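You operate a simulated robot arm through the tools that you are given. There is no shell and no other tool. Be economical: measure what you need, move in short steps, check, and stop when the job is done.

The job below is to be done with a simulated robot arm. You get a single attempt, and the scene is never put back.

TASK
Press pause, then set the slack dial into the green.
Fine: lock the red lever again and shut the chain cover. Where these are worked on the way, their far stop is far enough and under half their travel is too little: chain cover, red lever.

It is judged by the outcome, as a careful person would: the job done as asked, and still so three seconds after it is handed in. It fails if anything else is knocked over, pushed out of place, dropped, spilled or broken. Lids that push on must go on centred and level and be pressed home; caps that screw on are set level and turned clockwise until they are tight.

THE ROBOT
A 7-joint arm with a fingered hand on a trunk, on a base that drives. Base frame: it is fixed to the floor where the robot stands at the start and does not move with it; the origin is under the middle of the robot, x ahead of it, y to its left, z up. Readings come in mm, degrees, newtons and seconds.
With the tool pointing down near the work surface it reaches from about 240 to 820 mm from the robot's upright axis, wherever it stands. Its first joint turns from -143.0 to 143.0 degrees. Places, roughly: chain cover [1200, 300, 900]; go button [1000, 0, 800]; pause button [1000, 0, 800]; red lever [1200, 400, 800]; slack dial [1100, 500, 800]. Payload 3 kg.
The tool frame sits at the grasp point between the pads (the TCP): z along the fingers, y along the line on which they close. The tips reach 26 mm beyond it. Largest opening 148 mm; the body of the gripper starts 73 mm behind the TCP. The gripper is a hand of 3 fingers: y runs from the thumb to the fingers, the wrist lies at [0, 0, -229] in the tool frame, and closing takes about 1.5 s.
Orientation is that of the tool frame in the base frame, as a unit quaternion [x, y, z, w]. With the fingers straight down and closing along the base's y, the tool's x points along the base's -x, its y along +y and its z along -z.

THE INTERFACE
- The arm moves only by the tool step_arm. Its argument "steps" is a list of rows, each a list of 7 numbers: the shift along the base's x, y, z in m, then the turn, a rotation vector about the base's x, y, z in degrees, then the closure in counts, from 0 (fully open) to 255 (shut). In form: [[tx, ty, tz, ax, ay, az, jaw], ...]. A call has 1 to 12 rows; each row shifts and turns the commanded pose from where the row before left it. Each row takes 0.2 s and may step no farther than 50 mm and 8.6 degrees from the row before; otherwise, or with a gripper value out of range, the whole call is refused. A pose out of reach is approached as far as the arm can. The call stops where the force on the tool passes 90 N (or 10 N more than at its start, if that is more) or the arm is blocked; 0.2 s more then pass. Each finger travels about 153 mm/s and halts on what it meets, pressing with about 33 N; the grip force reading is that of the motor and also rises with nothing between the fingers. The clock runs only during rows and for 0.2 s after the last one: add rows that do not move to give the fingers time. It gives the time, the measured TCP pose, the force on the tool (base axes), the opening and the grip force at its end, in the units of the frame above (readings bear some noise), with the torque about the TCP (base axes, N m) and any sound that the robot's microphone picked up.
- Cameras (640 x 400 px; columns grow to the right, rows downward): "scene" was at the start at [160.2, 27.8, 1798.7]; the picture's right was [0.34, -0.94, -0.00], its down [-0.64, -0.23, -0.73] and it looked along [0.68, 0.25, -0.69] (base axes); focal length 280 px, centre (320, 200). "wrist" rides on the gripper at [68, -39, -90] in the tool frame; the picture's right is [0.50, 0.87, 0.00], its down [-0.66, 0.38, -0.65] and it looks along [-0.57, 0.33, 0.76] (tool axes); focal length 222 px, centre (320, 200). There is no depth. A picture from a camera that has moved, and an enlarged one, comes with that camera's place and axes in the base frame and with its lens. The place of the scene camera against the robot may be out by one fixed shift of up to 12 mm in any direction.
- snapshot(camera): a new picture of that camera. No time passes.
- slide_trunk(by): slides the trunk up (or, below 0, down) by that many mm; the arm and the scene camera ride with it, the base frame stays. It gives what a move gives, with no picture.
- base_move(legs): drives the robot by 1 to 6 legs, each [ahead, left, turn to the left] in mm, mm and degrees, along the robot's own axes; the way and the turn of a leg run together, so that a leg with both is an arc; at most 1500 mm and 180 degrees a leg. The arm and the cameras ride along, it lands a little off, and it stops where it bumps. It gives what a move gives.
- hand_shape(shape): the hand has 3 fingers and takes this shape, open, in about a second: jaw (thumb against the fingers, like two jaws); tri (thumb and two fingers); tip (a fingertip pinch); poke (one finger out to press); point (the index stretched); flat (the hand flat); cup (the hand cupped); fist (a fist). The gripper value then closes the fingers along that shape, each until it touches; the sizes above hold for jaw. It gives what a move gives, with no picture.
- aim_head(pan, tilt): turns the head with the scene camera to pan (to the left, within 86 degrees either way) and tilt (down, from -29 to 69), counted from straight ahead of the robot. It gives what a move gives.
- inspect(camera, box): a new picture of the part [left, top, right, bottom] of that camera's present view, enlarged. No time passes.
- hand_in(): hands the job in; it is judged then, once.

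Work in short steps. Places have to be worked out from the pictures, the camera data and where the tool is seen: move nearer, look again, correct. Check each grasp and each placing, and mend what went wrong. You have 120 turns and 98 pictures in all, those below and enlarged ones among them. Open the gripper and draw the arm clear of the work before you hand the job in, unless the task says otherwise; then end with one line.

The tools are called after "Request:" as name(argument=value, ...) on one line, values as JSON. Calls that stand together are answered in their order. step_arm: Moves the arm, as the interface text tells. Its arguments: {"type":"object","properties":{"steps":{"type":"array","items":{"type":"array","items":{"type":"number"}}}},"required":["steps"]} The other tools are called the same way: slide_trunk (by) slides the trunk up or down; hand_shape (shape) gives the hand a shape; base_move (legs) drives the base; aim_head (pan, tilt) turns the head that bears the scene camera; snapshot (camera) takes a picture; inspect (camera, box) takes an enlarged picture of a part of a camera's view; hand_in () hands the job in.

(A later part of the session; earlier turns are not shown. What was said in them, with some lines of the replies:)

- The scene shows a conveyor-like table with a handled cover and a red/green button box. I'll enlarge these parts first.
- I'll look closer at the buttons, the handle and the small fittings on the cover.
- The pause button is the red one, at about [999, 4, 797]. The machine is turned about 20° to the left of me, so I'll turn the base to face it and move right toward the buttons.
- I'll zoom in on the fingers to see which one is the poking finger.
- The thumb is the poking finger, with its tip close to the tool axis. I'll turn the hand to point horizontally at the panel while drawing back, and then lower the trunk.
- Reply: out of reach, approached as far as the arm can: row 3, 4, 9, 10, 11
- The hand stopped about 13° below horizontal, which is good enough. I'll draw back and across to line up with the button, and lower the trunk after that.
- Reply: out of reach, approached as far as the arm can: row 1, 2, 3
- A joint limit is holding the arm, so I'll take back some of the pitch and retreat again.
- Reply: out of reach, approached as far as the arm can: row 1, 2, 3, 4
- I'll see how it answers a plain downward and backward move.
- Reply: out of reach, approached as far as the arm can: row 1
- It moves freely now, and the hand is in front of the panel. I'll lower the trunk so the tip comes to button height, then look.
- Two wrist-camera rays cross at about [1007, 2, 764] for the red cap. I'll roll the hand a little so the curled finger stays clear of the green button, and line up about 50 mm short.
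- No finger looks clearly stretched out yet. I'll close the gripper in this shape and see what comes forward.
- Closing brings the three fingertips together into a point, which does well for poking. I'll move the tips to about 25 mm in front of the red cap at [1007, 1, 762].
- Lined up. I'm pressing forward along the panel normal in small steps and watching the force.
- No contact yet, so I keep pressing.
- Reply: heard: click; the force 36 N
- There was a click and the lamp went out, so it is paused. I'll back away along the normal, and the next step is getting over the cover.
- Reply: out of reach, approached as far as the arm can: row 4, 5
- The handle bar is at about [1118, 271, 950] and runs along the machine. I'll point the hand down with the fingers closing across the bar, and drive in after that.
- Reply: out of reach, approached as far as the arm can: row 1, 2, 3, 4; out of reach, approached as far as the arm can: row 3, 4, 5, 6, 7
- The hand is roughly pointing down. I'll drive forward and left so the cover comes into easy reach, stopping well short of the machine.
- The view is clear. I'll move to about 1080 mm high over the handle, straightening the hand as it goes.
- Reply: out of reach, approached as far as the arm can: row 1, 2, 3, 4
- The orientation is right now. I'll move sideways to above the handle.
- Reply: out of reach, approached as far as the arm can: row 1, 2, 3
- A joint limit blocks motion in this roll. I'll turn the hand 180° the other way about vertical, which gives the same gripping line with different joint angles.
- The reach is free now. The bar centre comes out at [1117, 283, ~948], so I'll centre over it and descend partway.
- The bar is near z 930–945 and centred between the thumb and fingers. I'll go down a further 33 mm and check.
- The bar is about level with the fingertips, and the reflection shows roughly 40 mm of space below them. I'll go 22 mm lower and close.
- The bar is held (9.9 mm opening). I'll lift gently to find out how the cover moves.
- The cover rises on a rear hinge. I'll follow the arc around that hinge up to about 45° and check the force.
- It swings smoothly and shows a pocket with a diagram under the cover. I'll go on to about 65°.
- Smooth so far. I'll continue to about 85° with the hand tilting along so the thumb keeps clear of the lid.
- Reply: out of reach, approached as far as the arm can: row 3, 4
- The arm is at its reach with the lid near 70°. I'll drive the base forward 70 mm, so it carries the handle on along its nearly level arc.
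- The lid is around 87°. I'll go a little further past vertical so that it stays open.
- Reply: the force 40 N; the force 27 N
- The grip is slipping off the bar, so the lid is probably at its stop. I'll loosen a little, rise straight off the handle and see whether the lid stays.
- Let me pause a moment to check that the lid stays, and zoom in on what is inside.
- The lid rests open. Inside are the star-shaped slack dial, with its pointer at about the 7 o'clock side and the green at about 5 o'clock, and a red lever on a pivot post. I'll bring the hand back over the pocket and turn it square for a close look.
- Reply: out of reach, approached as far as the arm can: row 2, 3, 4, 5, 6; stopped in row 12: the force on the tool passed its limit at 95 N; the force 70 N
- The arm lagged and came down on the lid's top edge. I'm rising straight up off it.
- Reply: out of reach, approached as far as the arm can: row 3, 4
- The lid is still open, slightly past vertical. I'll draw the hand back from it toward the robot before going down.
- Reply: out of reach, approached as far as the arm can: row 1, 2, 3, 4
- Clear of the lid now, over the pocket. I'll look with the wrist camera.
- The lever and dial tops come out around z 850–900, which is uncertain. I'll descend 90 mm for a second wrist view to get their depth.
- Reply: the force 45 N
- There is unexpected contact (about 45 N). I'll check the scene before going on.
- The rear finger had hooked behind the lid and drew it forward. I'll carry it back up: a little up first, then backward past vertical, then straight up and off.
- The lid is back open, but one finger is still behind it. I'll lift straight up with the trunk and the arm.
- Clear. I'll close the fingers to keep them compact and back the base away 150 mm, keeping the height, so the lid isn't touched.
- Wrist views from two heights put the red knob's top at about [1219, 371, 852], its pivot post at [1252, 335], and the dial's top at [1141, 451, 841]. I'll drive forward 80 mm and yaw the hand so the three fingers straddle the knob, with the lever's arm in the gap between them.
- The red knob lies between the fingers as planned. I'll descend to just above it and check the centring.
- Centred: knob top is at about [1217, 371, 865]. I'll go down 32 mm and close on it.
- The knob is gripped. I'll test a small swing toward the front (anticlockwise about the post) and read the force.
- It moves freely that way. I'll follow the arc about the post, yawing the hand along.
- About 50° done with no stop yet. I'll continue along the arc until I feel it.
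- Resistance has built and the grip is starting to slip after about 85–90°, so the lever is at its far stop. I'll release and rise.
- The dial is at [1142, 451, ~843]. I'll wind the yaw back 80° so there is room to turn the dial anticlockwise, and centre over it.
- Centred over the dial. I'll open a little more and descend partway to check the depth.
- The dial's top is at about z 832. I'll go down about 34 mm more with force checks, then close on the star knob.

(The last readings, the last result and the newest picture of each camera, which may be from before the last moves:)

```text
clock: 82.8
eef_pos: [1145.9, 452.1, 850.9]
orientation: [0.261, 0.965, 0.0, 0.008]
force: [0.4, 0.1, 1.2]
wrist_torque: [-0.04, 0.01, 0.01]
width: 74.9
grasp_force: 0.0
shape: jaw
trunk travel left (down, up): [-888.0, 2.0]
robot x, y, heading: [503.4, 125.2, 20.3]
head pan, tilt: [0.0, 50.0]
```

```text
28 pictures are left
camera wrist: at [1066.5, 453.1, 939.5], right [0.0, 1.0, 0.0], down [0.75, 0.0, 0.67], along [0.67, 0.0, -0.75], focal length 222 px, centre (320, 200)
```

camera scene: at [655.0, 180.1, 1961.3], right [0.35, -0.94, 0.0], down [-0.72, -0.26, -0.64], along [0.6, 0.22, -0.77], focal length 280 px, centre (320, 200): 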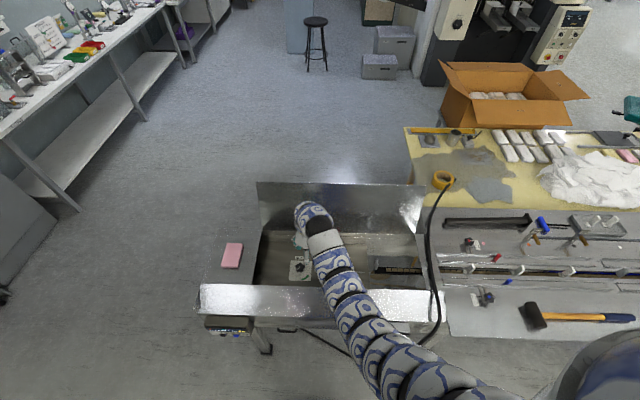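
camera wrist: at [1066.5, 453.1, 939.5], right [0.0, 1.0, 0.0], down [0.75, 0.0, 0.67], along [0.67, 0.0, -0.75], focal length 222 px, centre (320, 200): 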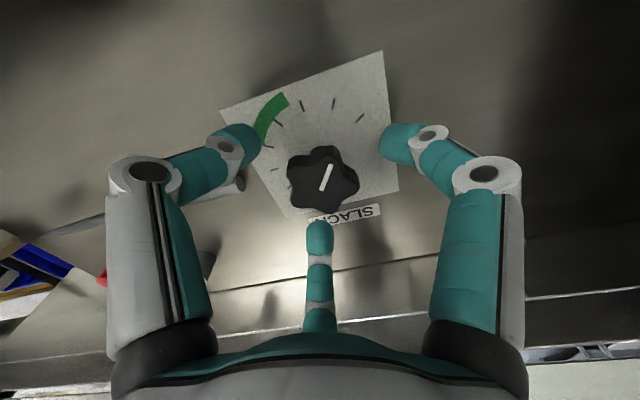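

Still centred, with the tips about level with the knob's top. I'll go down another 12 mm and close.

Request:
step_arm(steps=[[0.002, 0.001, -0.006, 0, 0, 0, 120], [0.001, 0, -0.006, 0, 0, 0, 120], [0, 0, 0, 0, 0, 0, 120], [0, 0, 0, 0, 0, 0, 180], [0, 0, 0, 0, 0, 0, 255], [0, 0, 0, 0, 0, 0, 255], [0, 0, 0, 0, 0, 0, 255], [0, 0, 0, 0, 0, 0, 255]])

Request:
snapshot(camera="wrist")

```text
clock: 84.6
eef_pos: [1148.9, 453.0, 836.0]
orientation: [0.26, 0.966, -0.001, 0.007]
force: [-1.4, -4.2, -32.0]
wrist_torque: [0.07, -0.02, 0.07]
width: 20.1
grasp_force: 32.8
shape: jaw
trunk travel left (down, up): [-888.0, 2.0]
robot x, y, heading: [503.2, 122.9, 20.3]
head pan, tilt: [0.0, 50.0]
```

```text
27 pictures are left
camera wrist: at [1069.9, 453.5, 925.0], right [0.0, 1.0, -0.01], down [0.75, 0.0, 0.66], along [0.66, -0.01, -0.75], focal length 222 px, centre (320, 200)
```

wrist: 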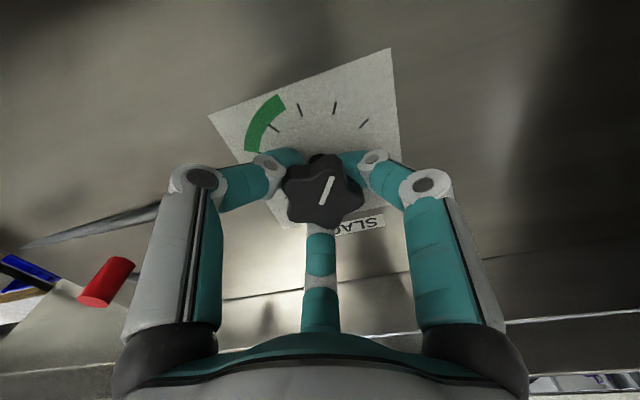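

Gripped. I'll start turning anticlockwise, 32° first, and watch the pointer.

Request:
step_arm(steps=[[0, 0, -0.002, 0, 0, 8, 255], [0, 0, 0, 0, 0, 8, 255], [0, 0, 0, 0, 0, 8, 255], [0, 0, 0, 0, 0, 8, 255], [0, 0, 0, 0, 0, 0, 255]])

Request:
snapshot(camera="wrist")

```text
clock: 85.8
eef_pos: [1148.1, 453.7, 835.4]
orientation: [-0.017, 1.0, 0.002, 0.007]
force: [-3.4, 2.9, -23.2]
wrist_torque: [0.12, 0.07, -0.04]
width: 19.3
grasp_force: 32.9
shape: jaw
trunk travel left (down, up): [-888.0, 2.0]
robot x, y, heading: [503.5, 123.6, 20.1]
head pan, tilt: [0.0, 50.0]
```

```text
26 pictures are left
camera wrist: at [1081.4, 412.6, 924.4], right [-0.53, 0.85, 0.0], down [0.63, 0.4, 0.66], along [0.56, 0.35, -0.75], focal length 222 px, centre (320, 200)
```

wrist: 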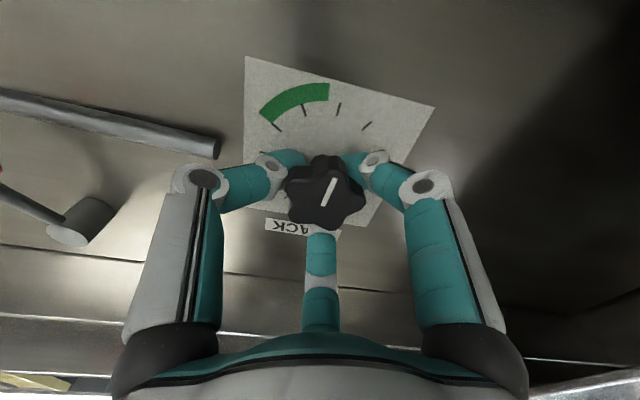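

The dial turns with the hand. The pointer still needs about 38–40° to reach the middle of the green.

Request:
step_arm(steps=[[0, 0, 0, 0, 0, 7.8, 255], [0, 0, 0, 0, 0, 7.8, 255], [0, 0, 0, 0, 0, 7.8, 255], [0, 0, 0, 0, 0, 7.8, 255], [0, 0, 0, 0, 0, 7.8, 255], [0, 0, 0, 0, 0, 0, 255]])

Request:
snapshot(camera="wrist")

```text
clock: 87.2
eef_pos: [1148.0, 454.8, 835.2]
orientation: [-0.35, 0.937, 0.005, 0.006]
force: [-12.2, 9.8, -28.3]
wrist_torque: [0.19, 0.14, -0.11]
width: 18.3
grasp_force: 32.8
shape: jaw
trunk travel left (down, up): [-888.0, 2.0]
robot x, y, heading: [507.2, 128.4, 20.0]
head pan, tilt: [0.0, 50.0]
```

```text
25 pictures are left
camera wrist: at [1122.5, 380.1, 924.3], right [-0.95, 0.33, 0.0], down [0.24, 0.71, 0.66], along [0.22, 0.63, -0.75], focal length 222 px, centre (320, 200)
```

wrist: 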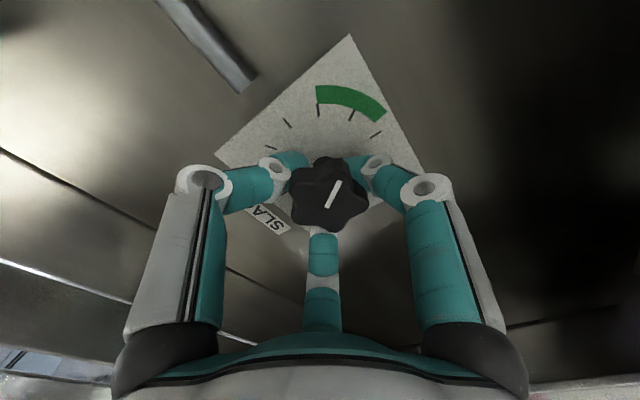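

The pointer now aims at the middle of the green. I'll release, rise clear and verify.

Request:
step_arm(steps=[[0, 0, 0, 0, 0, 0, 180], [0, 0, 0, 0, 0, 0, 120], [0, 0, 0, 0, 0, 0, 120], [0, 0, 0, 0, 0, 0, 120], [0, 0, 0.03, 0, 0, 0, 120], [0, 0, 0.04, 0, 0, 0, 120], [0, 0, 0.04, 0, 0, 0, 120], [0, 0, 0, 0, 0, 0, 120]])

Request:
snapshot(camera="wrist")

Request:
inspect(camera="wrist", box=[260, 60, 420, 160])

```text
clock: 89.0
eef_pos: [1147.8, 452.5, 948.2]
orientation: [-0.349, 0.937, 0.005, 0.007]
force: [-1.5, 1.1, -0.8]
wrist_torque: [0.02, 0.01, 0.02]
width: 74.9
grasp_force: 0.0
shape: jaw
trunk travel left (down, up): [-888.0, 2.0]
robot x, y, heading: [505.1, 130.0, 20.4]
head pan, tilt: [0.0, 50.0]
```

```text
24 pictures are left
camera wrist: at [1122.4, 378.5, 1035.2], right [-0.94, 0.33, 0.0], down [0.24, 0.7, 0.67], along [0.22, 0.63, -0.75], focal length 222 px, centre (320, 200)
```

wrist: 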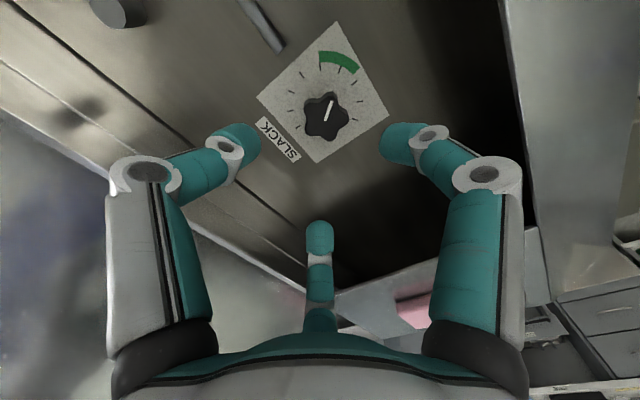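

```text
4.00 times, centred on (340, 110) of wrist
camera zoom: at [1122.4, 378.5, 1035.2], right [-0.94, 0.33, 0.0], down [0.24, 0.7, 0.67], along [0.22, 0.63, -0.75], focal length 888 px, centre (240, 560)
```

zoom: 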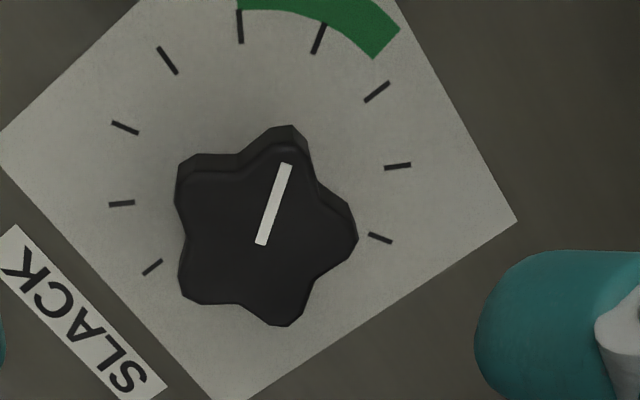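

The pointer lies on the middle of the green. Next I lock the lever again, so I'll move over its knob near [1215, 302] and look.

Request:
step_arm(steps=[[0.016, -0.0375, 0, 0, 0, 5, 150], [0.017, -0.0375, 0, 0, 0, 5, 150], [0.017, -0.0375, 0, 0, 0, 0, 150], [0.017, -0.0375, 0, 0, 0, 0, 150], [0, 0, 0, 0, 0, 0, 150]])

Request:
snapshot(camera="wrist")

```text
clock: 90.2
eef_pos: [1214.7, 303.6, 947.3]
orientation: [-0.429, 0.903, 0.005, 0.005]
force: [0.3, 1.1, 0.4]
wrist_torque: [-0.01, 0.0, -0.01]
width: 58.9
grasp_force: 0.1
shape: jaw
trunk travel left (down, up): [-888.0, 2.0]
robot x, y, heading: [506.1, 128.0, 20.1]
head pan, tilt: [0.0, 50.0]
```

```text
22 pictures are left
camera wrist: at [1203.6, 225.5, 1035.2], right [-0.99, 0.16, 0.0], down [0.12, 0.74, 0.67], along [0.11, 0.66, -0.75], focal length 222 px, centre (320, 200)
```

wrist: 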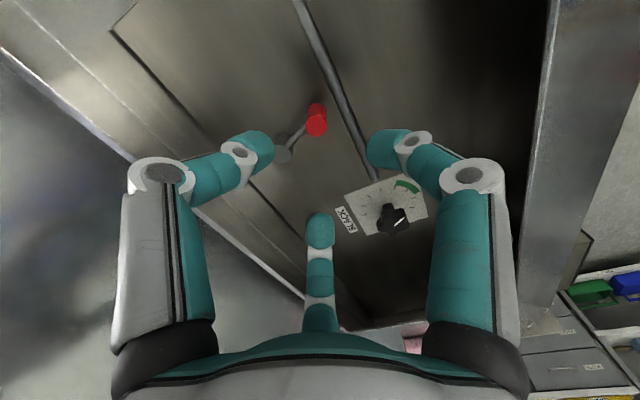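

The knob is at about [1218, 299]. I'll descend around it and close.

Request:
step_arm(steps=[[0.002, -0.003, -0.03, 0, 0, 0, 150], [0.001, -0.001, -0.025, 0, 0, 0, 150], [0, 0, 0, 0, 0, 0, 150]])

Request:
snapshot(camera="wrist")

```text
clock: 91.0
eef_pos: [1218.3, 298.7, 891.8]
orientation: [-0.429, 0.904, 0.005, 0.005]
force: [-0.3, 0.6, -0.3]
wrist_torque: [-0.05, 0.0, 0.0]
width: 58.9
grasp_force: 0.1
shape: jaw
trunk travel left (down, up): [-888.0, 2.0]
robot x, y, heading: [506.2, 128.6, 20.2]
head pan, tilt: [0.0, 50.0]
```

```text
21 pictures are left
camera wrist: at [1206.5, 220.9, 980.1], right [-0.99, 0.16, 0.0], down [0.12, 0.74, 0.67], along [0.11, 0.66, -0.75], focal length 222 px, centre (320, 200)
```

wrist: 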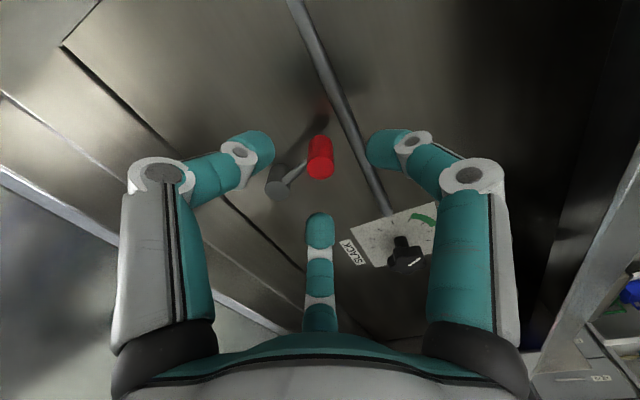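

Well centred. I'll go down 27 mm and close.

Request:
step_arm(steps=[[0, 0, -0.014, 0, 0, 0, 150], [0, 0, -0.013, 0, 0, 0, 150], [0, 0, 0, 0, 0, 0, 150], [0, 0, 0, 0, 0, 0, 255], [0, 0, 0, 0, 0, 0, 255], [0, 0, 0, 0, 0, 0, 255], [0, 0, 0, 0, 0, 0, 255]])

```text
clock: 92.6
eef_pos: [1218.4, 300.0, 864.6]
orientation: [-0.429, 0.903, 0.007, 0.005]
force: [1.1, 2.9, -7.3]
wrist_torque: [0.02, -0.03, 0.03]
width: 11.9
grasp_force: 33.0
shape: jaw
trunk travel left (down, up): [-888.0, 2.0]
robot x, y, heading: [504.2, 125.5, 20.1]
head pan, tilt: [0.0, 50.0]
```

The knob is held. I'll swing the lever back along the same arc.

Request:
step_arm(steps=[[-0.0054, 0.0045, 0, 0, 0, -7.5, 255], [-0.0047, 0.0073, 0, 0, 0, -7.5, 255], [-0.0034, 0.0079, 0, 0, 0, -7.5, 255], [-0.0019, 0.0084, 0, 0, 0, -7.5, 255], [-0.0005, 0.0086, 0, 0, 0, -7.5, 255], [0.0011, 0.0086, 0, 0, 0, -7.5, 255], [0.0025, 0.0082, 0, 0, 0, -7.5, 255], [0.0039, 0.0077, 0, 0, 0, -7.5, 255], [0, 0, 0, 0, 0, 0, 255]])

Request:
snapshot(camera="wrist")

```text
clock: 94.6
eef_pos: [1210.0, 358.9, 863.9]
orientation: [0.081, 0.997, 0.002, 0.007]
force: [14.7, -6.1, 1.2]
wrist_torque: [-0.18, -0.31, 0.11]
width: 11.7
grasp_force: 32.9
shape: jaw
trunk travel left (down, up): [-888.0, 2.0]
robot x, y, heading: [505.5, 127.2, 20.5]
head pan, tilt: [0.0, 50.0]
```

```text
20 pictures are left
camera wrist: at [1136.7, 331.8, 953.2], right [-0.35, 0.94, 0.0], down [0.7, 0.27, 0.67], along [0.62, 0.23, -0.75], focal length 222 px, centre (320, 200)
```

wrist: 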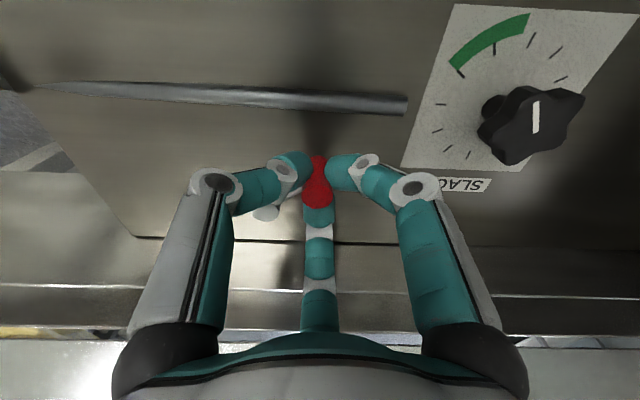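

Nearly home. I'll finish the arc and push gently past, to seat it against the stop.

Request:
step_arm(steps=[[0.004, 0.007, 0, 0, 0, -4, 255], [0.004, 0.006, 0, 0, 0, -3, 255], [0.002, 0.002, 0, 0, 0, 0, 255], [0.002, 0.002, 0, 0, 0, 0, 255], [0, 0, 0, 0, 0, 0, 255]])

```text
clock: 95.8
eef_pos: [1219.7, 375.2, 864.4]
orientation: [0.141, 0.99, 0.001, 0.007]
force: [-5.0, -19.8, 3.8]
wrist_torque: [-0.58, 0.13, 0.01]
width: 12.3
grasp_force: 32.9
shape: jaw
trunk travel left (down, up): [-888.0, 2.0]
robot x, y, heading: [503.9, 125.8, 20.2]
head pan, tilt: [0.0, 50.0]
```

It is slightly past its original place and resisting about 20 N, so it is at the locked stop. I'll release, rise and verify.

Request:
step_arm(steps=[[0, 0, 0, 0, 0, 0, 180], [0, 0, 0, 0, 0, 0, 150], [0, 0, 0, 0, 0, 0, 150], [0, 0, 0.03, 0, 0, 0, 150], [0, 0, 0.04, 0, 0, 0, 150], [0, 0, 0.04, 0, 0, 0, 150], [0, 0, 0, 0, 0, 0, 150]])

Request:
inspect(camera="wrist", box=[240, 0, 520, 175])

```text
clock: 97.4
eef_pos: [1222.1, 378.1, 975.0]
orientation: [0.141, 0.99, 0.001, 0.008]
force: [0.2, 0.6, 1.1]
wrist_torque: [0.0, -0.01, -0.01]
width: 58.3
grasp_force: 0.2
shape: jaw
trunk travel left (down, up): [-888.0, 2.0]
robot x, y, heading: [503.4, 128.8, 20.1]
head pan, tilt: [0.0, 50.0]
```

```text
2.29 times, centred on (380, 88) of wrist
camera zoom: at [1145.2, 359.3, 1063.5], right [-0.24, 0.97, 0.0], down [0.72, 0.18, 0.67], along [0.65, 0.16, -0.75], focal length 508 px, centre (183, 457)
```

zoom: 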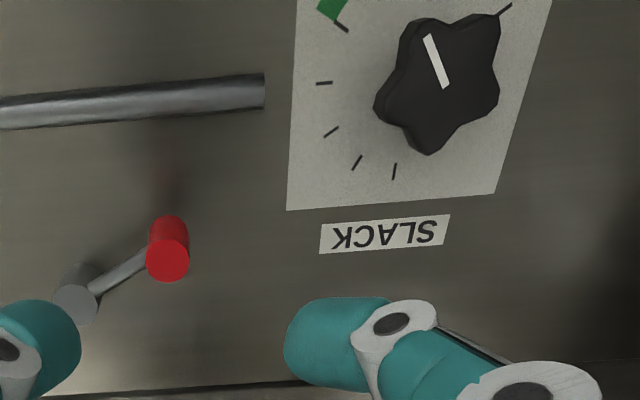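

The lever is back in its locked place. Next is shutting the cover: I'll rise well above the lid edge and turn the hand so thumb and fingers can straddle it.

Request:
step_arm(steps=[[-0.01, -0.004, 0.045, 0, 0, 0, 0], [0, 0, 0.045, 0, 0, 0, 0], [0, 0, 0.045, 0, 0, 0, 0], [0, 0, 0.045, 0, 0, 0, 0], [0, 0, 0.04, 0, 0, 0, 0], [0, 0, 0.025, 0, 0, 0, 0], [0, 0, 0, 0, 0, 0, 0]])

Request:
step_arm(steps=[[0, 0, 0, 0, 0, -7.7, 0], [0, 0, 0, 0, 0, -7.7, 0], [0, 0, 0, 0, 0, -7.7, 0], [0, 0, 0, 0, 0, -7.7, 0], [0, 0, 0, 0, 0, -7.7, 0], [0, 0, 0, 0, 0, -7.7, 0], [0, 0, 0, 0, 0, -7.7, 0], [0, 0, 0, 0, 0, 0, 0]])

Request:
inspect(camera="scene", box=[180, 130, 460, 360])

```text
clock: 99.0
eef_pos: [1251.4, 402.2, 1196.1]
orientation: [0.14, 0.99, 0.001, 0.008]
force: [-0.1, 0.2, 0.2]
wrist_torque: [0.03, 0.0, -0.01]
width: 142.0
grasp_force: 0.0
shape: jaw
out of reach, approached as far as the arm can: row 4, 5, 6
trunk travel left (down, up): [-888.0, 2.0]
robot x, y, heading: [503.1, 125.0, 20.2]
head pan, tilt: [0.0, 50.0]
```

```text
clock: 100.8
eef_pos: [1251.7, 402.5, 1196.3]
orientation: [0.575, 0.818, -0.003, 0.008]
force: [-0.3, -0.1, 0.1]
wrist_torque: [-0.01, 0.02, -0.03]
width: 141.8
grasp_force: 0.1
shape: jaw
trunk travel left (down, up): [-888.0, 2.0]
robot x, y, heading: [502.6, 127.0, 20.5]
head pan, tilt: [0.0, 50.0]
```

```text
1.74 times, centred on (320, 245) of scene
camera zoom: at [654.8, 181.0, 1961.2], right [0.35, -0.94, 0.0], down [-0.72, -0.26, -0.64], along [0.6, 0.22, -0.77], focal length 488 px, centre (320, 122)
```

zoom: 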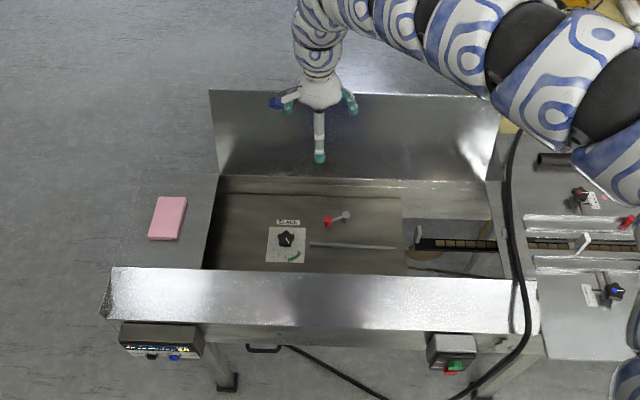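

The dial and lever both look right in the scene view. I'll drive forward and left so the hand straddles the lid edge, clear of the handle.

Request:
base_move(legs=[[80, 80, 0]])

Request:
snapshot(camera="wrist")

```text
clock: 102.0
eef_pos: [1298.7, 505.7, 1195.4]
orientation: [0.574, 0.819, -0.002, 0.009]
force: [-0.6, 0.0, -0.6]
wrist_torque: [-0.03, 0.01, 0.03]
width: 142.0
grasp_force: 0.1
shape: jaw
trunk travel left (down, up): [-888.0, 2.0]
robot x, y, heading: [553.0, 230.5, 20.3]
head pan, tilt: [0.0, 50.0]
```

```text
17 pictures are left
camera wrist: at [1240.2, 556.9, 1283.4], right [0.64, 0.76, 0.0], down [0.57, -0.48, 0.67], along [0.51, -0.43, -0.75], focal length 222 px, centre (320, 200)
```

wrist: 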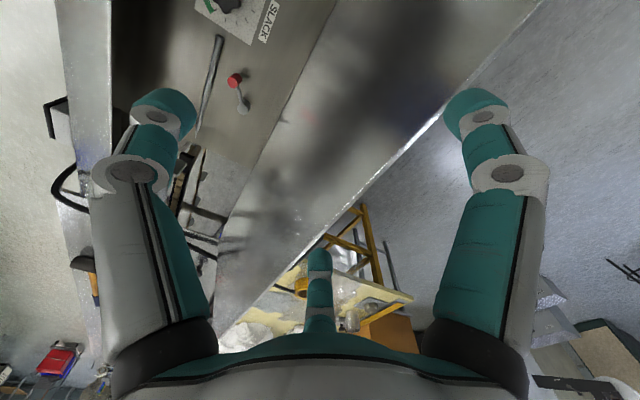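

The lid's edge is at n≈1455, leaning back at about 108°, so I need about 65 mm more reach. I'll try that with the arm.

Request:
step_arm(steps=[[0.025, 0.009, 0, 0, 0, 0, 0], [0.025, 0.009, 0, 0, 0, 0, 0], [0.02, 0.007, 0, 0, 0, 0, 0], [0, 0, 0, 0, 0, 0, 0]])

Request:
snapshot(camera="wrist")

```text
clock: 103.0
eef_pos: [1369.2, 527.5, 1196.6]
orientation: [0.574, 0.819, -0.002, 0.008]
force: [0.2, 0.5, -0.2]
wrist_torque: [0.0, -0.01, -0.05]
width: 141.8
grasp_force: 0.0
shape: jaw
trunk travel left (down, up): [-888.0, 2.0]
robot x, y, heading: [553.7, 229.1, 20.2]
head pan, tilt: [0.0, 50.0]
```

```text
16 pictures are left
camera wrist: at [1309.4, 580.3, 1284.6], right [0.64, 0.77, 0.0], down [0.57, -0.48, 0.67], along [0.51, -0.43, -0.75], focal length 222 px, centre (320, 200)
```

wrist: 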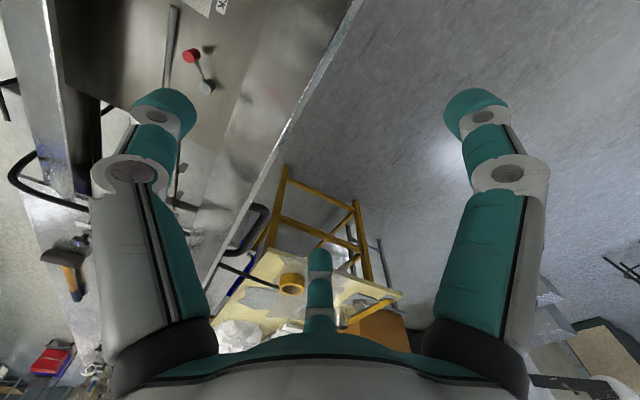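

The lid edge triangulates to n≈1443, z≈1148, which is between my thumb and fingers. I'll lower the hand around it, narrow the gap and centre it on the lid.

Request:
step_arm(steps=[[0, 0, -0.02, 0, 0, 0, 0], [0, 0, -0.02, 0, 0, 0, 0], [-0.008, -0.003, -0.02, 0, 0, 0, 0], [-0.008, -0.003, -0.002, 0, 0, 0, 80], [-0.006, -0.002, 0, 0, 0, 0, 140], [0, 0, 0, 0, 0, 0, 150], [0, 0, 0, 0, 0, 0, 150]])

Request:
snapshot(camera="wrist")

```text
clock: 104.6
eef_pos: [1347.8, 519.6, 1133.7]
orientation: [0.574, 0.818, -0.002, 0.008]
force: [-0.1, 0.3, 0.5]
wrist_torque: [0.0, -0.03, -0.03]
width: 58.9
grasp_force: 0.1
shape: jaw
trunk travel left (down, up): [-888.0, 2.0]
robot x, y, heading: [553.1, 229.4, 20.2]
head pan, tilt: [0.0, 50.0]
```

```text
15 pictures are left
camera wrist: at [1287.3, 572.4, 1221.9], right [0.64, 0.76, 0.0], down [0.57, -0.48, 0.67], along [0.51, -0.43, -0.75], focal length 222 px, centre (320, 200)
```

wrist: 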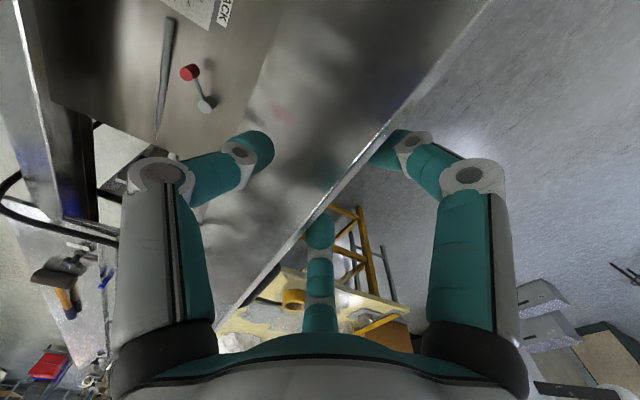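

The fingers are behind the lid and the thumb is in front. I'll pull it forward slowly.

Request:
step_arm(steps=[[-0.0188, -0.0068, 0, 0, 0, 0, 150], [-0.0188, -0.0068, 0, 0, 0, 0, 150], [-0.0188, -0.0068, 0, 0, 0, 0, 150], [-0.0188, -0.0068, 0, 0, 0, 0, 150], [-0.0188, -0.0068, 0, 0, 0, 0, 150], [-0.0188, -0.0068, 0, 0, 0, 0, 150], [-0.0188, -0.0068, 0, 0, 0, 0, 150], [-0.0188, -0.0068, -0.005, 0, 0, 0, 150], [0, 0, 0, 0, 0, 0, 150]])

Request:
snapshot(camera="wrist")

Request:
snapshot(camera="scene")

```text
clock: 106.6
eef_pos: [1225.2, 487.9, 1085.3]
orientation: [0.574, 0.819, -0.002, 0.008]
force: [-7.2, -4.2, 14.7]
wrist_torque: [0.02, 0.27, 0.12]
width: 61.8
grasp_force: 0.1
shape: jaw
out of reach, approached as far as the arm can: row 4, 5, 6, 7, 8
trunk travel left (down, up): [-888.0, 2.0]
robot x, y, heading: [554.9, 229.7, 20.3]
head pan, tilt: [0.0, 50.0]
```

```text
14 pictures are left
camera wrist: at [1165.2, 540.1, 1174.3], right [0.64, 0.76, 0.0], down [0.57, -0.48, 0.67], along [0.51, -0.43, -0.75], focal length 222 px, centre (320, 200)
```

wrist: 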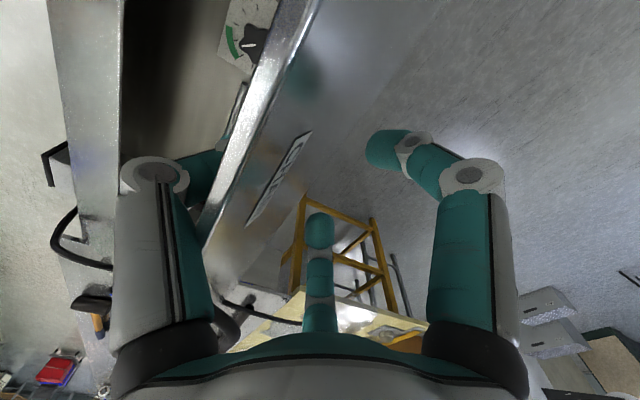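

```text
13 pictures are left
camera scene: at [700.5, 281.7, 1961.7], right [0.35, -0.94, 0.0], down [-0.72, -0.26, -0.64], along [0.6, 0.22, -0.77], focal length 280 px, centre (320, 200)
```

scene: 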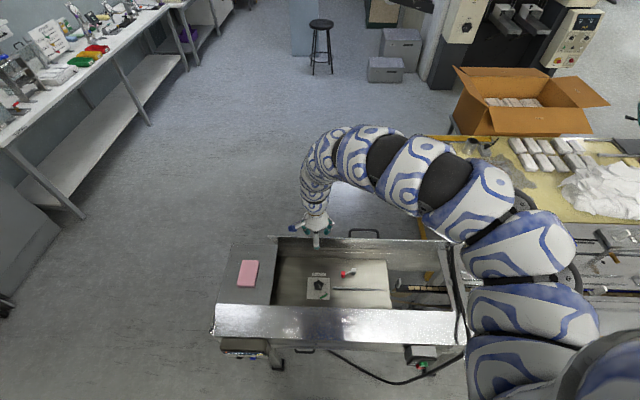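

The lid now leans forward on the thumb at about 65–70°. I'll lower it on with the hand along its arc.

Request:
step_arm(steps=[[-0.012, -0.0044, -0.008, 0, 0, 0, 150], [-0.016, -0.006, -0.012, 0, 0, 0, 150], [-0.017, -0.006, -0.015, 0, 0, 0, 150], [-0.017, -0.006, -0.018, 0, 0, 0, 150], [-0.015, -0.0055, -0.02, 0, 0, 0, 150], [0, 0, 0, 0, 0, 0, 150]])

Request:
snapshot(camera="wrist")

```text
clock: 108.0
eef_pos: [1202.7, 492.5, 1072.4]
orientation: [0.574, 0.819, -0.003, 0.007]
force: [-3.6, -4.9, 4.0]
wrist_torque: [0.19, -0.01, 0.13]
width: 60.0
grasp_force: 0.0
shape: jaw
out of reach, approached as far as the arm can: row 2, 3, 4, 5
trunk travel left (down, up): [-888.0, 2.0]
robot x, y, heading: [552.2, 227.8, 20.3]
head pan, tilt: [0.0, 50.0]
```

```text
12 pictures are left
camera wrist: at [1143.1, 543.9, 1161.5], right [0.64, 0.76, -0.01], down [0.57, -0.48, 0.67], along [0.51, -0.43, -0.75], focal length 222 px, centre (320, 200)
```

wrist: 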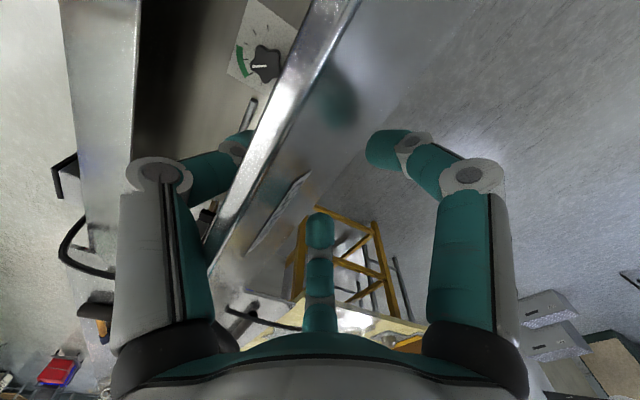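

The arm is at a joint limit here, so I'll use the base and trunk to carry the hand along the arc.

Request:
base_move(legs=[[-40, 0, 0]])

Request:
slide_trunk(by=-30)

Request:
base_move(legs=[[-35, 0, 0]])

Request:
slide_trunk(by=-35)

Request:
snapshot(camera="scene")

Request:
snapshot(camera="wrist")

```text
clock: 108.9
eef_pos: [1165.1, 477.7, 1073.1]
orientation: [0.575, 0.818, -0.003, 0.009]
force: [-1.2, -0.7, -3.4]
wrist_torque: [0.07, -0.16, 0.0]
width: 59.5
grasp_force: 0.1
shape: jaw
trunk travel left (down, up): [-888.0, 2.0]
robot x, y, heading: [518.3, 218.0, 20.3]
head pan, tilt: [0.0, 50.0]
```

```text
clock: 109.7
eef_pos: [1162.6, 477.8, 1044.3]
orientation: [0.574, 0.819, -0.004, 0.008]
force: [-24.4, -8.3, 19.9]
wrist_torque: [-0.15, 0.28, -0.01]
width: 70.1
grasp_force: 0.0
shape: jaw
trunk travel left (down, up): [-858.0, 32.0]
robot x, y, heading: [512.8, 209.3, 19.9]
head pan, tilt: [0.0, 50.0]
```

```text
clock: 110.5
eef_pos: [1133.7, 467.2, 1044.2]
orientation: [0.574, 0.819, -0.002, 0.008]
force: [3.4, -1.1, 17.2]
wrist_torque: [1.25, -3.73, -0.1]
width: 36.0
grasp_force: 33.0
shape: jaw
trunk travel left (down, up): [-858.0, 32.0]
robot x, y, heading: [486.5, 204.0, 20.2]
head pan, tilt: [0.0, 50.0]
```

```text
clock: 111.3
eef_pos: [1127.7, 464.6, 1012.6]
orientation: [0.574, 0.819, 0.0, 0.01]
force: [-41.0, -17.9, 60.4]
wrist_torque: [1.39, -5.28, -0.17]
width: 59.4
grasp_force: 33.2
shape: jaw
trunk travel left (down, up): [-823.0, 67.0]
robot x, y, heading: [483.5, 204.0, 20.1]
head pan, tilt: [0.0, 50.0]
```

```text
11 pictures are left
camera scene: at [621.1, 252.7, 1897.6], right [0.35, -0.94, 0.0], down [-0.71, -0.26, -0.65], along [0.61, 0.22, -0.76], focal length 280 px, centre (320, 200)
```

scene: 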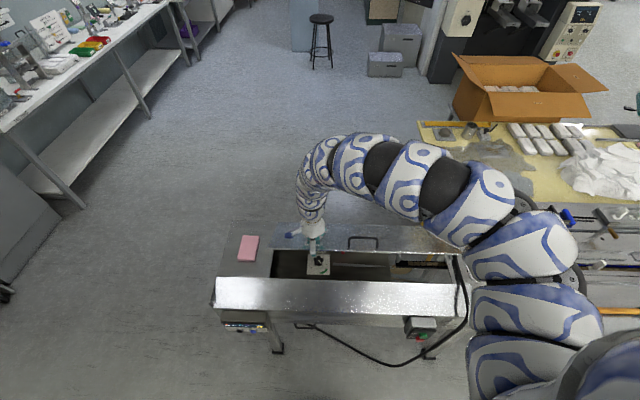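

```text
10 pictures are left
camera wrist: at [1066.9, 516.4, 1101.5], right [0.64, 0.77, 0.0], down [0.57, -0.48, 0.67], along [0.51, -0.43, -0.74], focal length 222 px, centre (320, 200)
```

wrist: 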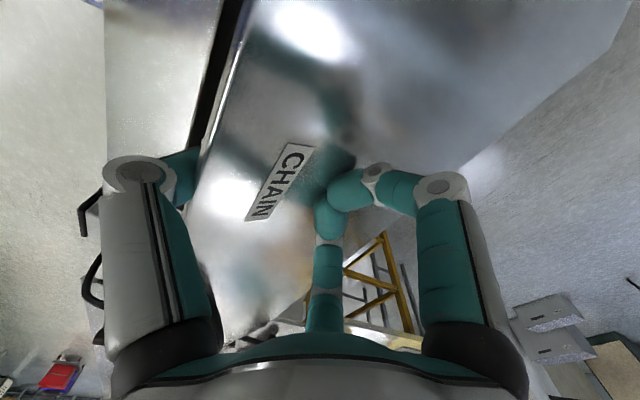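

The lid is down to about 35°, with the fingertips on its top and the thumb at its edge. I'll ease the pressure, open so the thumb leaves the edge, and rise.

Request:
slide_trunk(by=15)

Request:
step_arm(steps=[[0, 0, 0, 0, 0, 0, 80], [0, 0, 0, 0, 0, 0, 0], [0, 0, 0, 0, 0, 0, 0], [0, 0, 0, 0, 0, 0, 0]])

Request:
snapshot(camera="wrist")

```text
clock: 111.9
eef_pos: [1131.1, 466.1, 1027.5]
orientation: [0.575, 0.818, 0.0, 0.01]
force: [-26.8, -8.3, 46.0]
wrist_torque: [1.37, -4.19, -0.27]
width: 48.5
grasp_force: 33.1
shape: jaw
trunk travel left (down, up): [-838.0, 52.0]
robot x, y, heading: [482.6, 205.8, 20.2]
head pan, tilt: [0.0, 50.0]
```

```text
clock: 112.9
eef_pos: [1134.5, 467.0, 1024.7]
orientation: [0.575, 0.818, -0.002, 0.007]
force: [-4.7, -2.1, -3.1]
wrist_torque: [0.04, -0.15, 0.04]
width: 142.7
grasp_force: 0.0
shape: jaw
trunk travel left (down, up): [-838.0, 52.0]
robot x, y, heading: [482.6, 204.1, 20.4]
head pan, tilt: [0.0, 50.0]
```

```text
9 pictures are left
camera wrist: at [1074.2, 518.3, 1111.8], right [0.64, 0.76, 0.0], down [0.57, -0.48, 0.67], along [0.51, -0.43, -0.75], focal length 222 px, centre (320, 200)
```

wrist: 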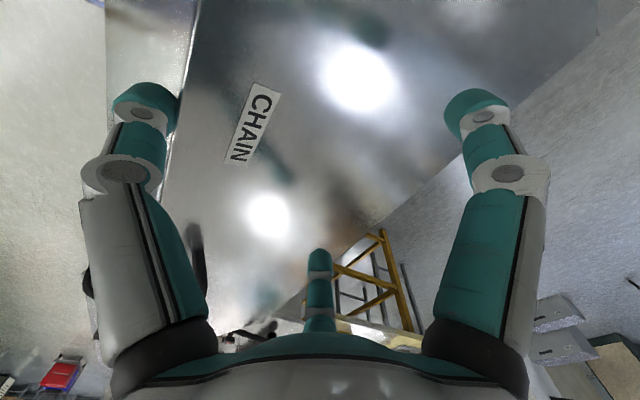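

The thumb is clear of the edge. I'll rise and check how far the lid has closed.

Request:
slide_trunk(by=50)

Request:
step_arm(steps=[[0, 0, 0.02, 0, 0, 0, 100], [0, 0, 0.02, 0, 0, 0, 255], [0, 0, 0, 0, 0, 0, 255], [0, 0, 0, 0, 0, 0, 255], [0, 0, 0, 0, 0, 0, 255]])

Request:
snapshot(camera="scene")

Request:
snapshot(camera="wrist")

```text
clock: 113.9
eef_pos: [1135.1, 467.3, 1073.5]
orientation: [0.575, 0.818, -0.002, 0.008]
force: [0.8, -0.1, 0.6]
wrist_torque: [-0.01, 0.04, 0.01]
width: 142.3
grasp_force: 0.1
shape: jaw
trunk travel left (down, up): [-888.0, 2.0]
robot x, y, heading: [482.0, 202.3, 20.5]
head pan, tilt: [0.0, 50.0]
```

```text
clock: 115.1
eef_pos: [1150.3, 479.7, 1097.5]
orientation: [0.575, 0.818, -0.004, 0.008]
force: [0.0, -0.6, 0.3]
wrist_torque: [0.0, -0.01, -0.01]
width: 0.0
grasp_force: 32.9
shape: jaw
out of reach, approached as far as the arm can: row 1, 2
trunk travel left (down, up): [-888.0, 2.0]
robot x, y, heading: [483.3, 204.7, 20.4]
head pan, tilt: [0.0, 50.0]
```

```text
8 pictures are left
camera scene: at [633.0, 257.1, 1961.2], right [0.34, -0.94, 0.0], down [-0.72, -0.26, -0.64], along [0.6, 0.22, -0.77], focal length 280 px, centre (320, 200)
```

scene: 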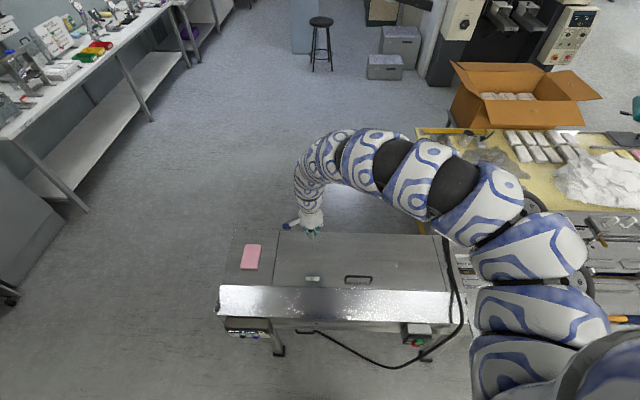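

```text
7 pictures are left
camera wrist: at [1090.4, 531.8, 1184.9], right [0.64, 0.76, -0.01], down [0.57, -0.48, 0.67], along [0.51, -0.43, -0.75], focal length 222 px, centre (320, 200)
```

wrist: 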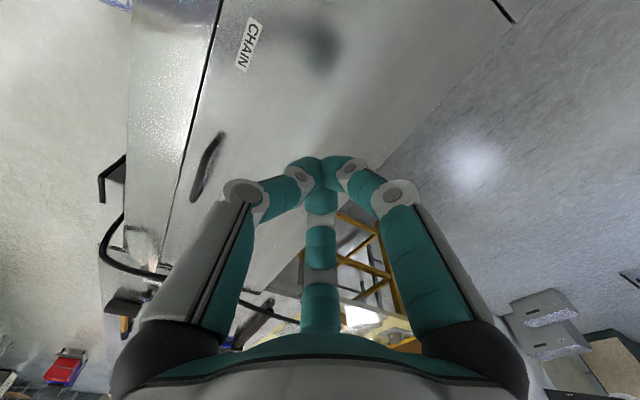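

The lid has settled shut. I'll zoom in to check that it's flush and that nothing else moved.

Request:
inspect(camera="scene", box=[210, 220, 480, 360])

Request:
inspect(camera="scene", box=[395, 310, 445, 350])

```text
2.37 times, centred on (345, 290) of scene
camera zoom: at [633.0, 257.1, 1961.2], right [0.34, -0.94, 0.0], down [-0.72, -0.26, -0.64], along [0.6, 0.22, -0.77], focal length 665 px, centre (261, -13)
```

zoom: 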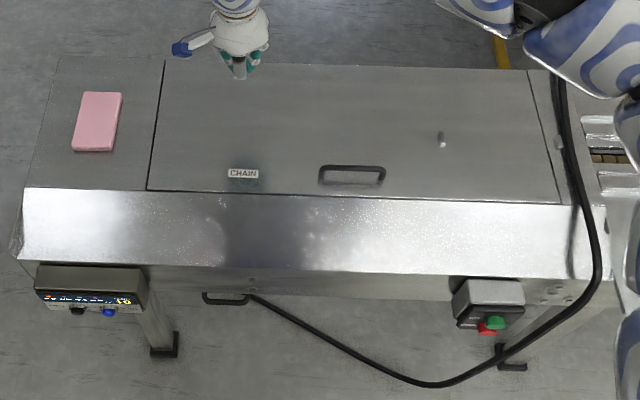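

```text
10.00 times, centred on (420, 330) of scene
camera zoom: at [633.0, 257.1, 1961.2], right [0.34, -0.94, 0.0], down [-0.72, -0.26, -0.64], along [0.6, 0.22, -0.77], focal length 2804 px, centre (-680, -1100)
```

zoom: 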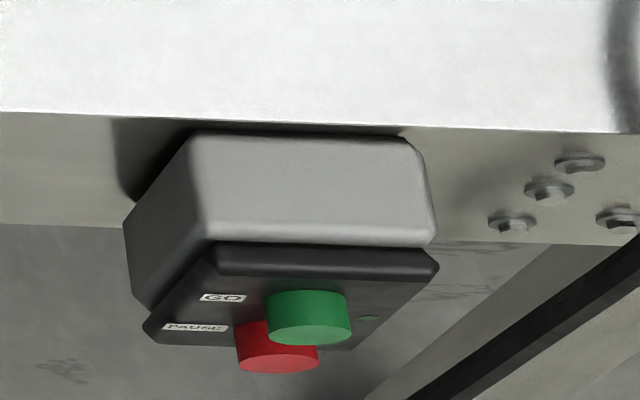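

The cover looks flush, the lamp is off and the sponge is in place. I'll press lightly on the cover to be sure it's fully home.

Request:
step_arm(steps=[[-0.02, -0.02, -0.045, 0, 0, 0, 255], [-0.01, -0.01, -0.045, 0, 0, 0, 255], [0, 0, -0.045, 0, 0, 0, 255], [0, 0, -0.02, 0, 0, 0, 255], [0, 0, 0, 0, 0, 0, 255]])

Request:
step_arm(steps=[[0, 0, -0.006, 0, 0, 0, 255], [0, 0, -0.006, 0, 0, 0, 255], [0, 0, -0.006, 0, 0, 0, 255], [0, 0, -0.006, 0, 0, 0, 255]])

```text
refused: row 1 steps farther than a row can; nothing moved
```

```text
clock: 116.1
eef_pos: [1149.4, 480.2, 1071.8]
orientation: [0.574, 0.819, -0.004, 0.008]
force: [0.7, -0.1, 0.1]
wrist_torque: [0.0, 0.0, -0.01]
width: 0.0
grasp_force: 33.2
shape: jaw
trunk travel left (down, up): [-888.0, 2.0]
robot x, y, heading: [480.7, 203.6, 20.3]
head pan, tilt: [0.0, 50.0]
```

The first list was refused for too large a step, so I'll go again with smaller ones.

Request:
step_arm(steps=[[-0.01, -0.01, -0.04, 0, 0, 0, 255], [-0.01, -0.01, -0.04, 0, 0, 0, 255], [-0.01, -0.01, -0.04, 0, 0, 0, 255], [0, 0, -0.01, 0, 0, 0, 255], [0, 0, 0, 0, 0, 0, 255]])

Request:
step_arm(steps=[[0, 0, -0.006, 0, 0, 0, 255], [0, 0, -0.006, 0, 0, 0, 255], [0, 0, -0.006, 0, 0, 0, 255], [0, 0, -0.006, 0, 0, 0, 255]])

```text
clock: 117.3
eef_pos: [1118.7, 450.3, 940.2]
orientation: [0.574, 0.819, -0.003, 0.009]
force: [-0.2, -0.6, -0.2]
wrist_torque: [0.0, 0.02, 0.04]
width: 0.0
grasp_force: 32.9
shape: jaw
trunk travel left (down, up): [-888.0, 2.0]
robot x, y, heading: [481.1, 203.3, 20.0]
head pan, tilt: [0.0, 50.0]
```

```text
clock: 118.3
eef_pos: [1119.0, 450.8, 927.9]
orientation: [0.574, 0.818, 0.004, 0.012]
force: [-15.9, -11.4, 75.7]
wrist_torque: [-0.22, 0.8, 0.06]
width: 0.0
grasp_force: 33.4
shape: jaw
trunk travel left (down, up): [-888.0, 2.0]
robot x, y, heading: [484.7, 200.2, 20.2]
head pan, tilt: [0.0, 50.0]
stopped in row 4: the force on the tool passed its limit at 97 N (the readings are from after the stop); the commanded pose is now the measured one
```

The cover is solid under the press, so it's fully shut. I'll draw clear, open the hand and back away for a last check.

Request:
step_arm(steps=[[0, 0, 0.03, 0, 0, 0, 255], [0, 0, 0.04, 0, 0, 0, 255], [0, 0, 0.04, 0, 0, 0, 100], [0, 0, 0.03, 0, 0, 0, 0], [0, 0, 0, 0, 0, 0, 0], [0, 0, 0, 0, 0, 0, 0]])

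Request:
base_move(legs=[[-350, 0, 0]])

Request:
snapshot(camera="scene")

```text
clock: 119.7
eef_pos: [1129.7, 456.3, 1048.5]
orientation: [0.574, 0.819, -0.001, 0.009]
force: [0.7, 0.1, 0.1]
wrist_torque: [-0.01, 0.03, 0.03]
width: 141.8
grasp_force: 0.1
shape: jaw
out of reach, approached as far as the arm can: row 4
trunk travel left (down, up): [-888.0, 2.0]
robot x, y, heading: [483.6, 204.4, 20.5]
head pan, tilt: [0.0, 50.0]
```

```text
clock: 122.0
eef_pos: [794.2, 334.5, 1049.8]
orientation: [0.573, 0.819, 0.0, 0.01]
force: [-0.2, -0.7, 1.2]
wrist_torque: [-0.01, -0.01, -0.01]
width: 142.0
grasp_force: 0.0
shape: jaw
trunk travel left (down, up): [-888.0, 2.0]
robot x, y, heading: [147.2, 80.4, 20.1]
head pan, tilt: [0.0, 50.0]
```

```text
4 pictures are left
camera scene: at [297.2, 133.7, 1961.4], right [0.35, -0.94, 0.0], down [-0.72, -0.26, -0.64], along [0.6, 0.22, -0.77], focal length 280 px, centre (320, 200)
```

scene: 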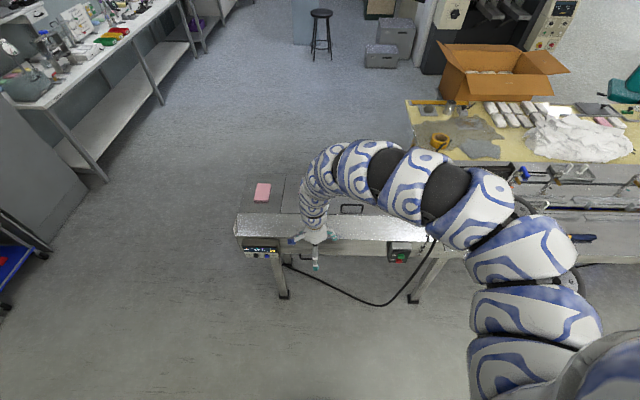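

The cover is shut, the machine is paused, the arm is clear and nothing else has moved, so I'm handing in.

Request:
hand_in()

```text
The job is handed in.
```

The job is done and handed in: pause is pressed with its lamp out, the slack dial points to the middle of the green, the red lever is locked again and the chain cover is shut.
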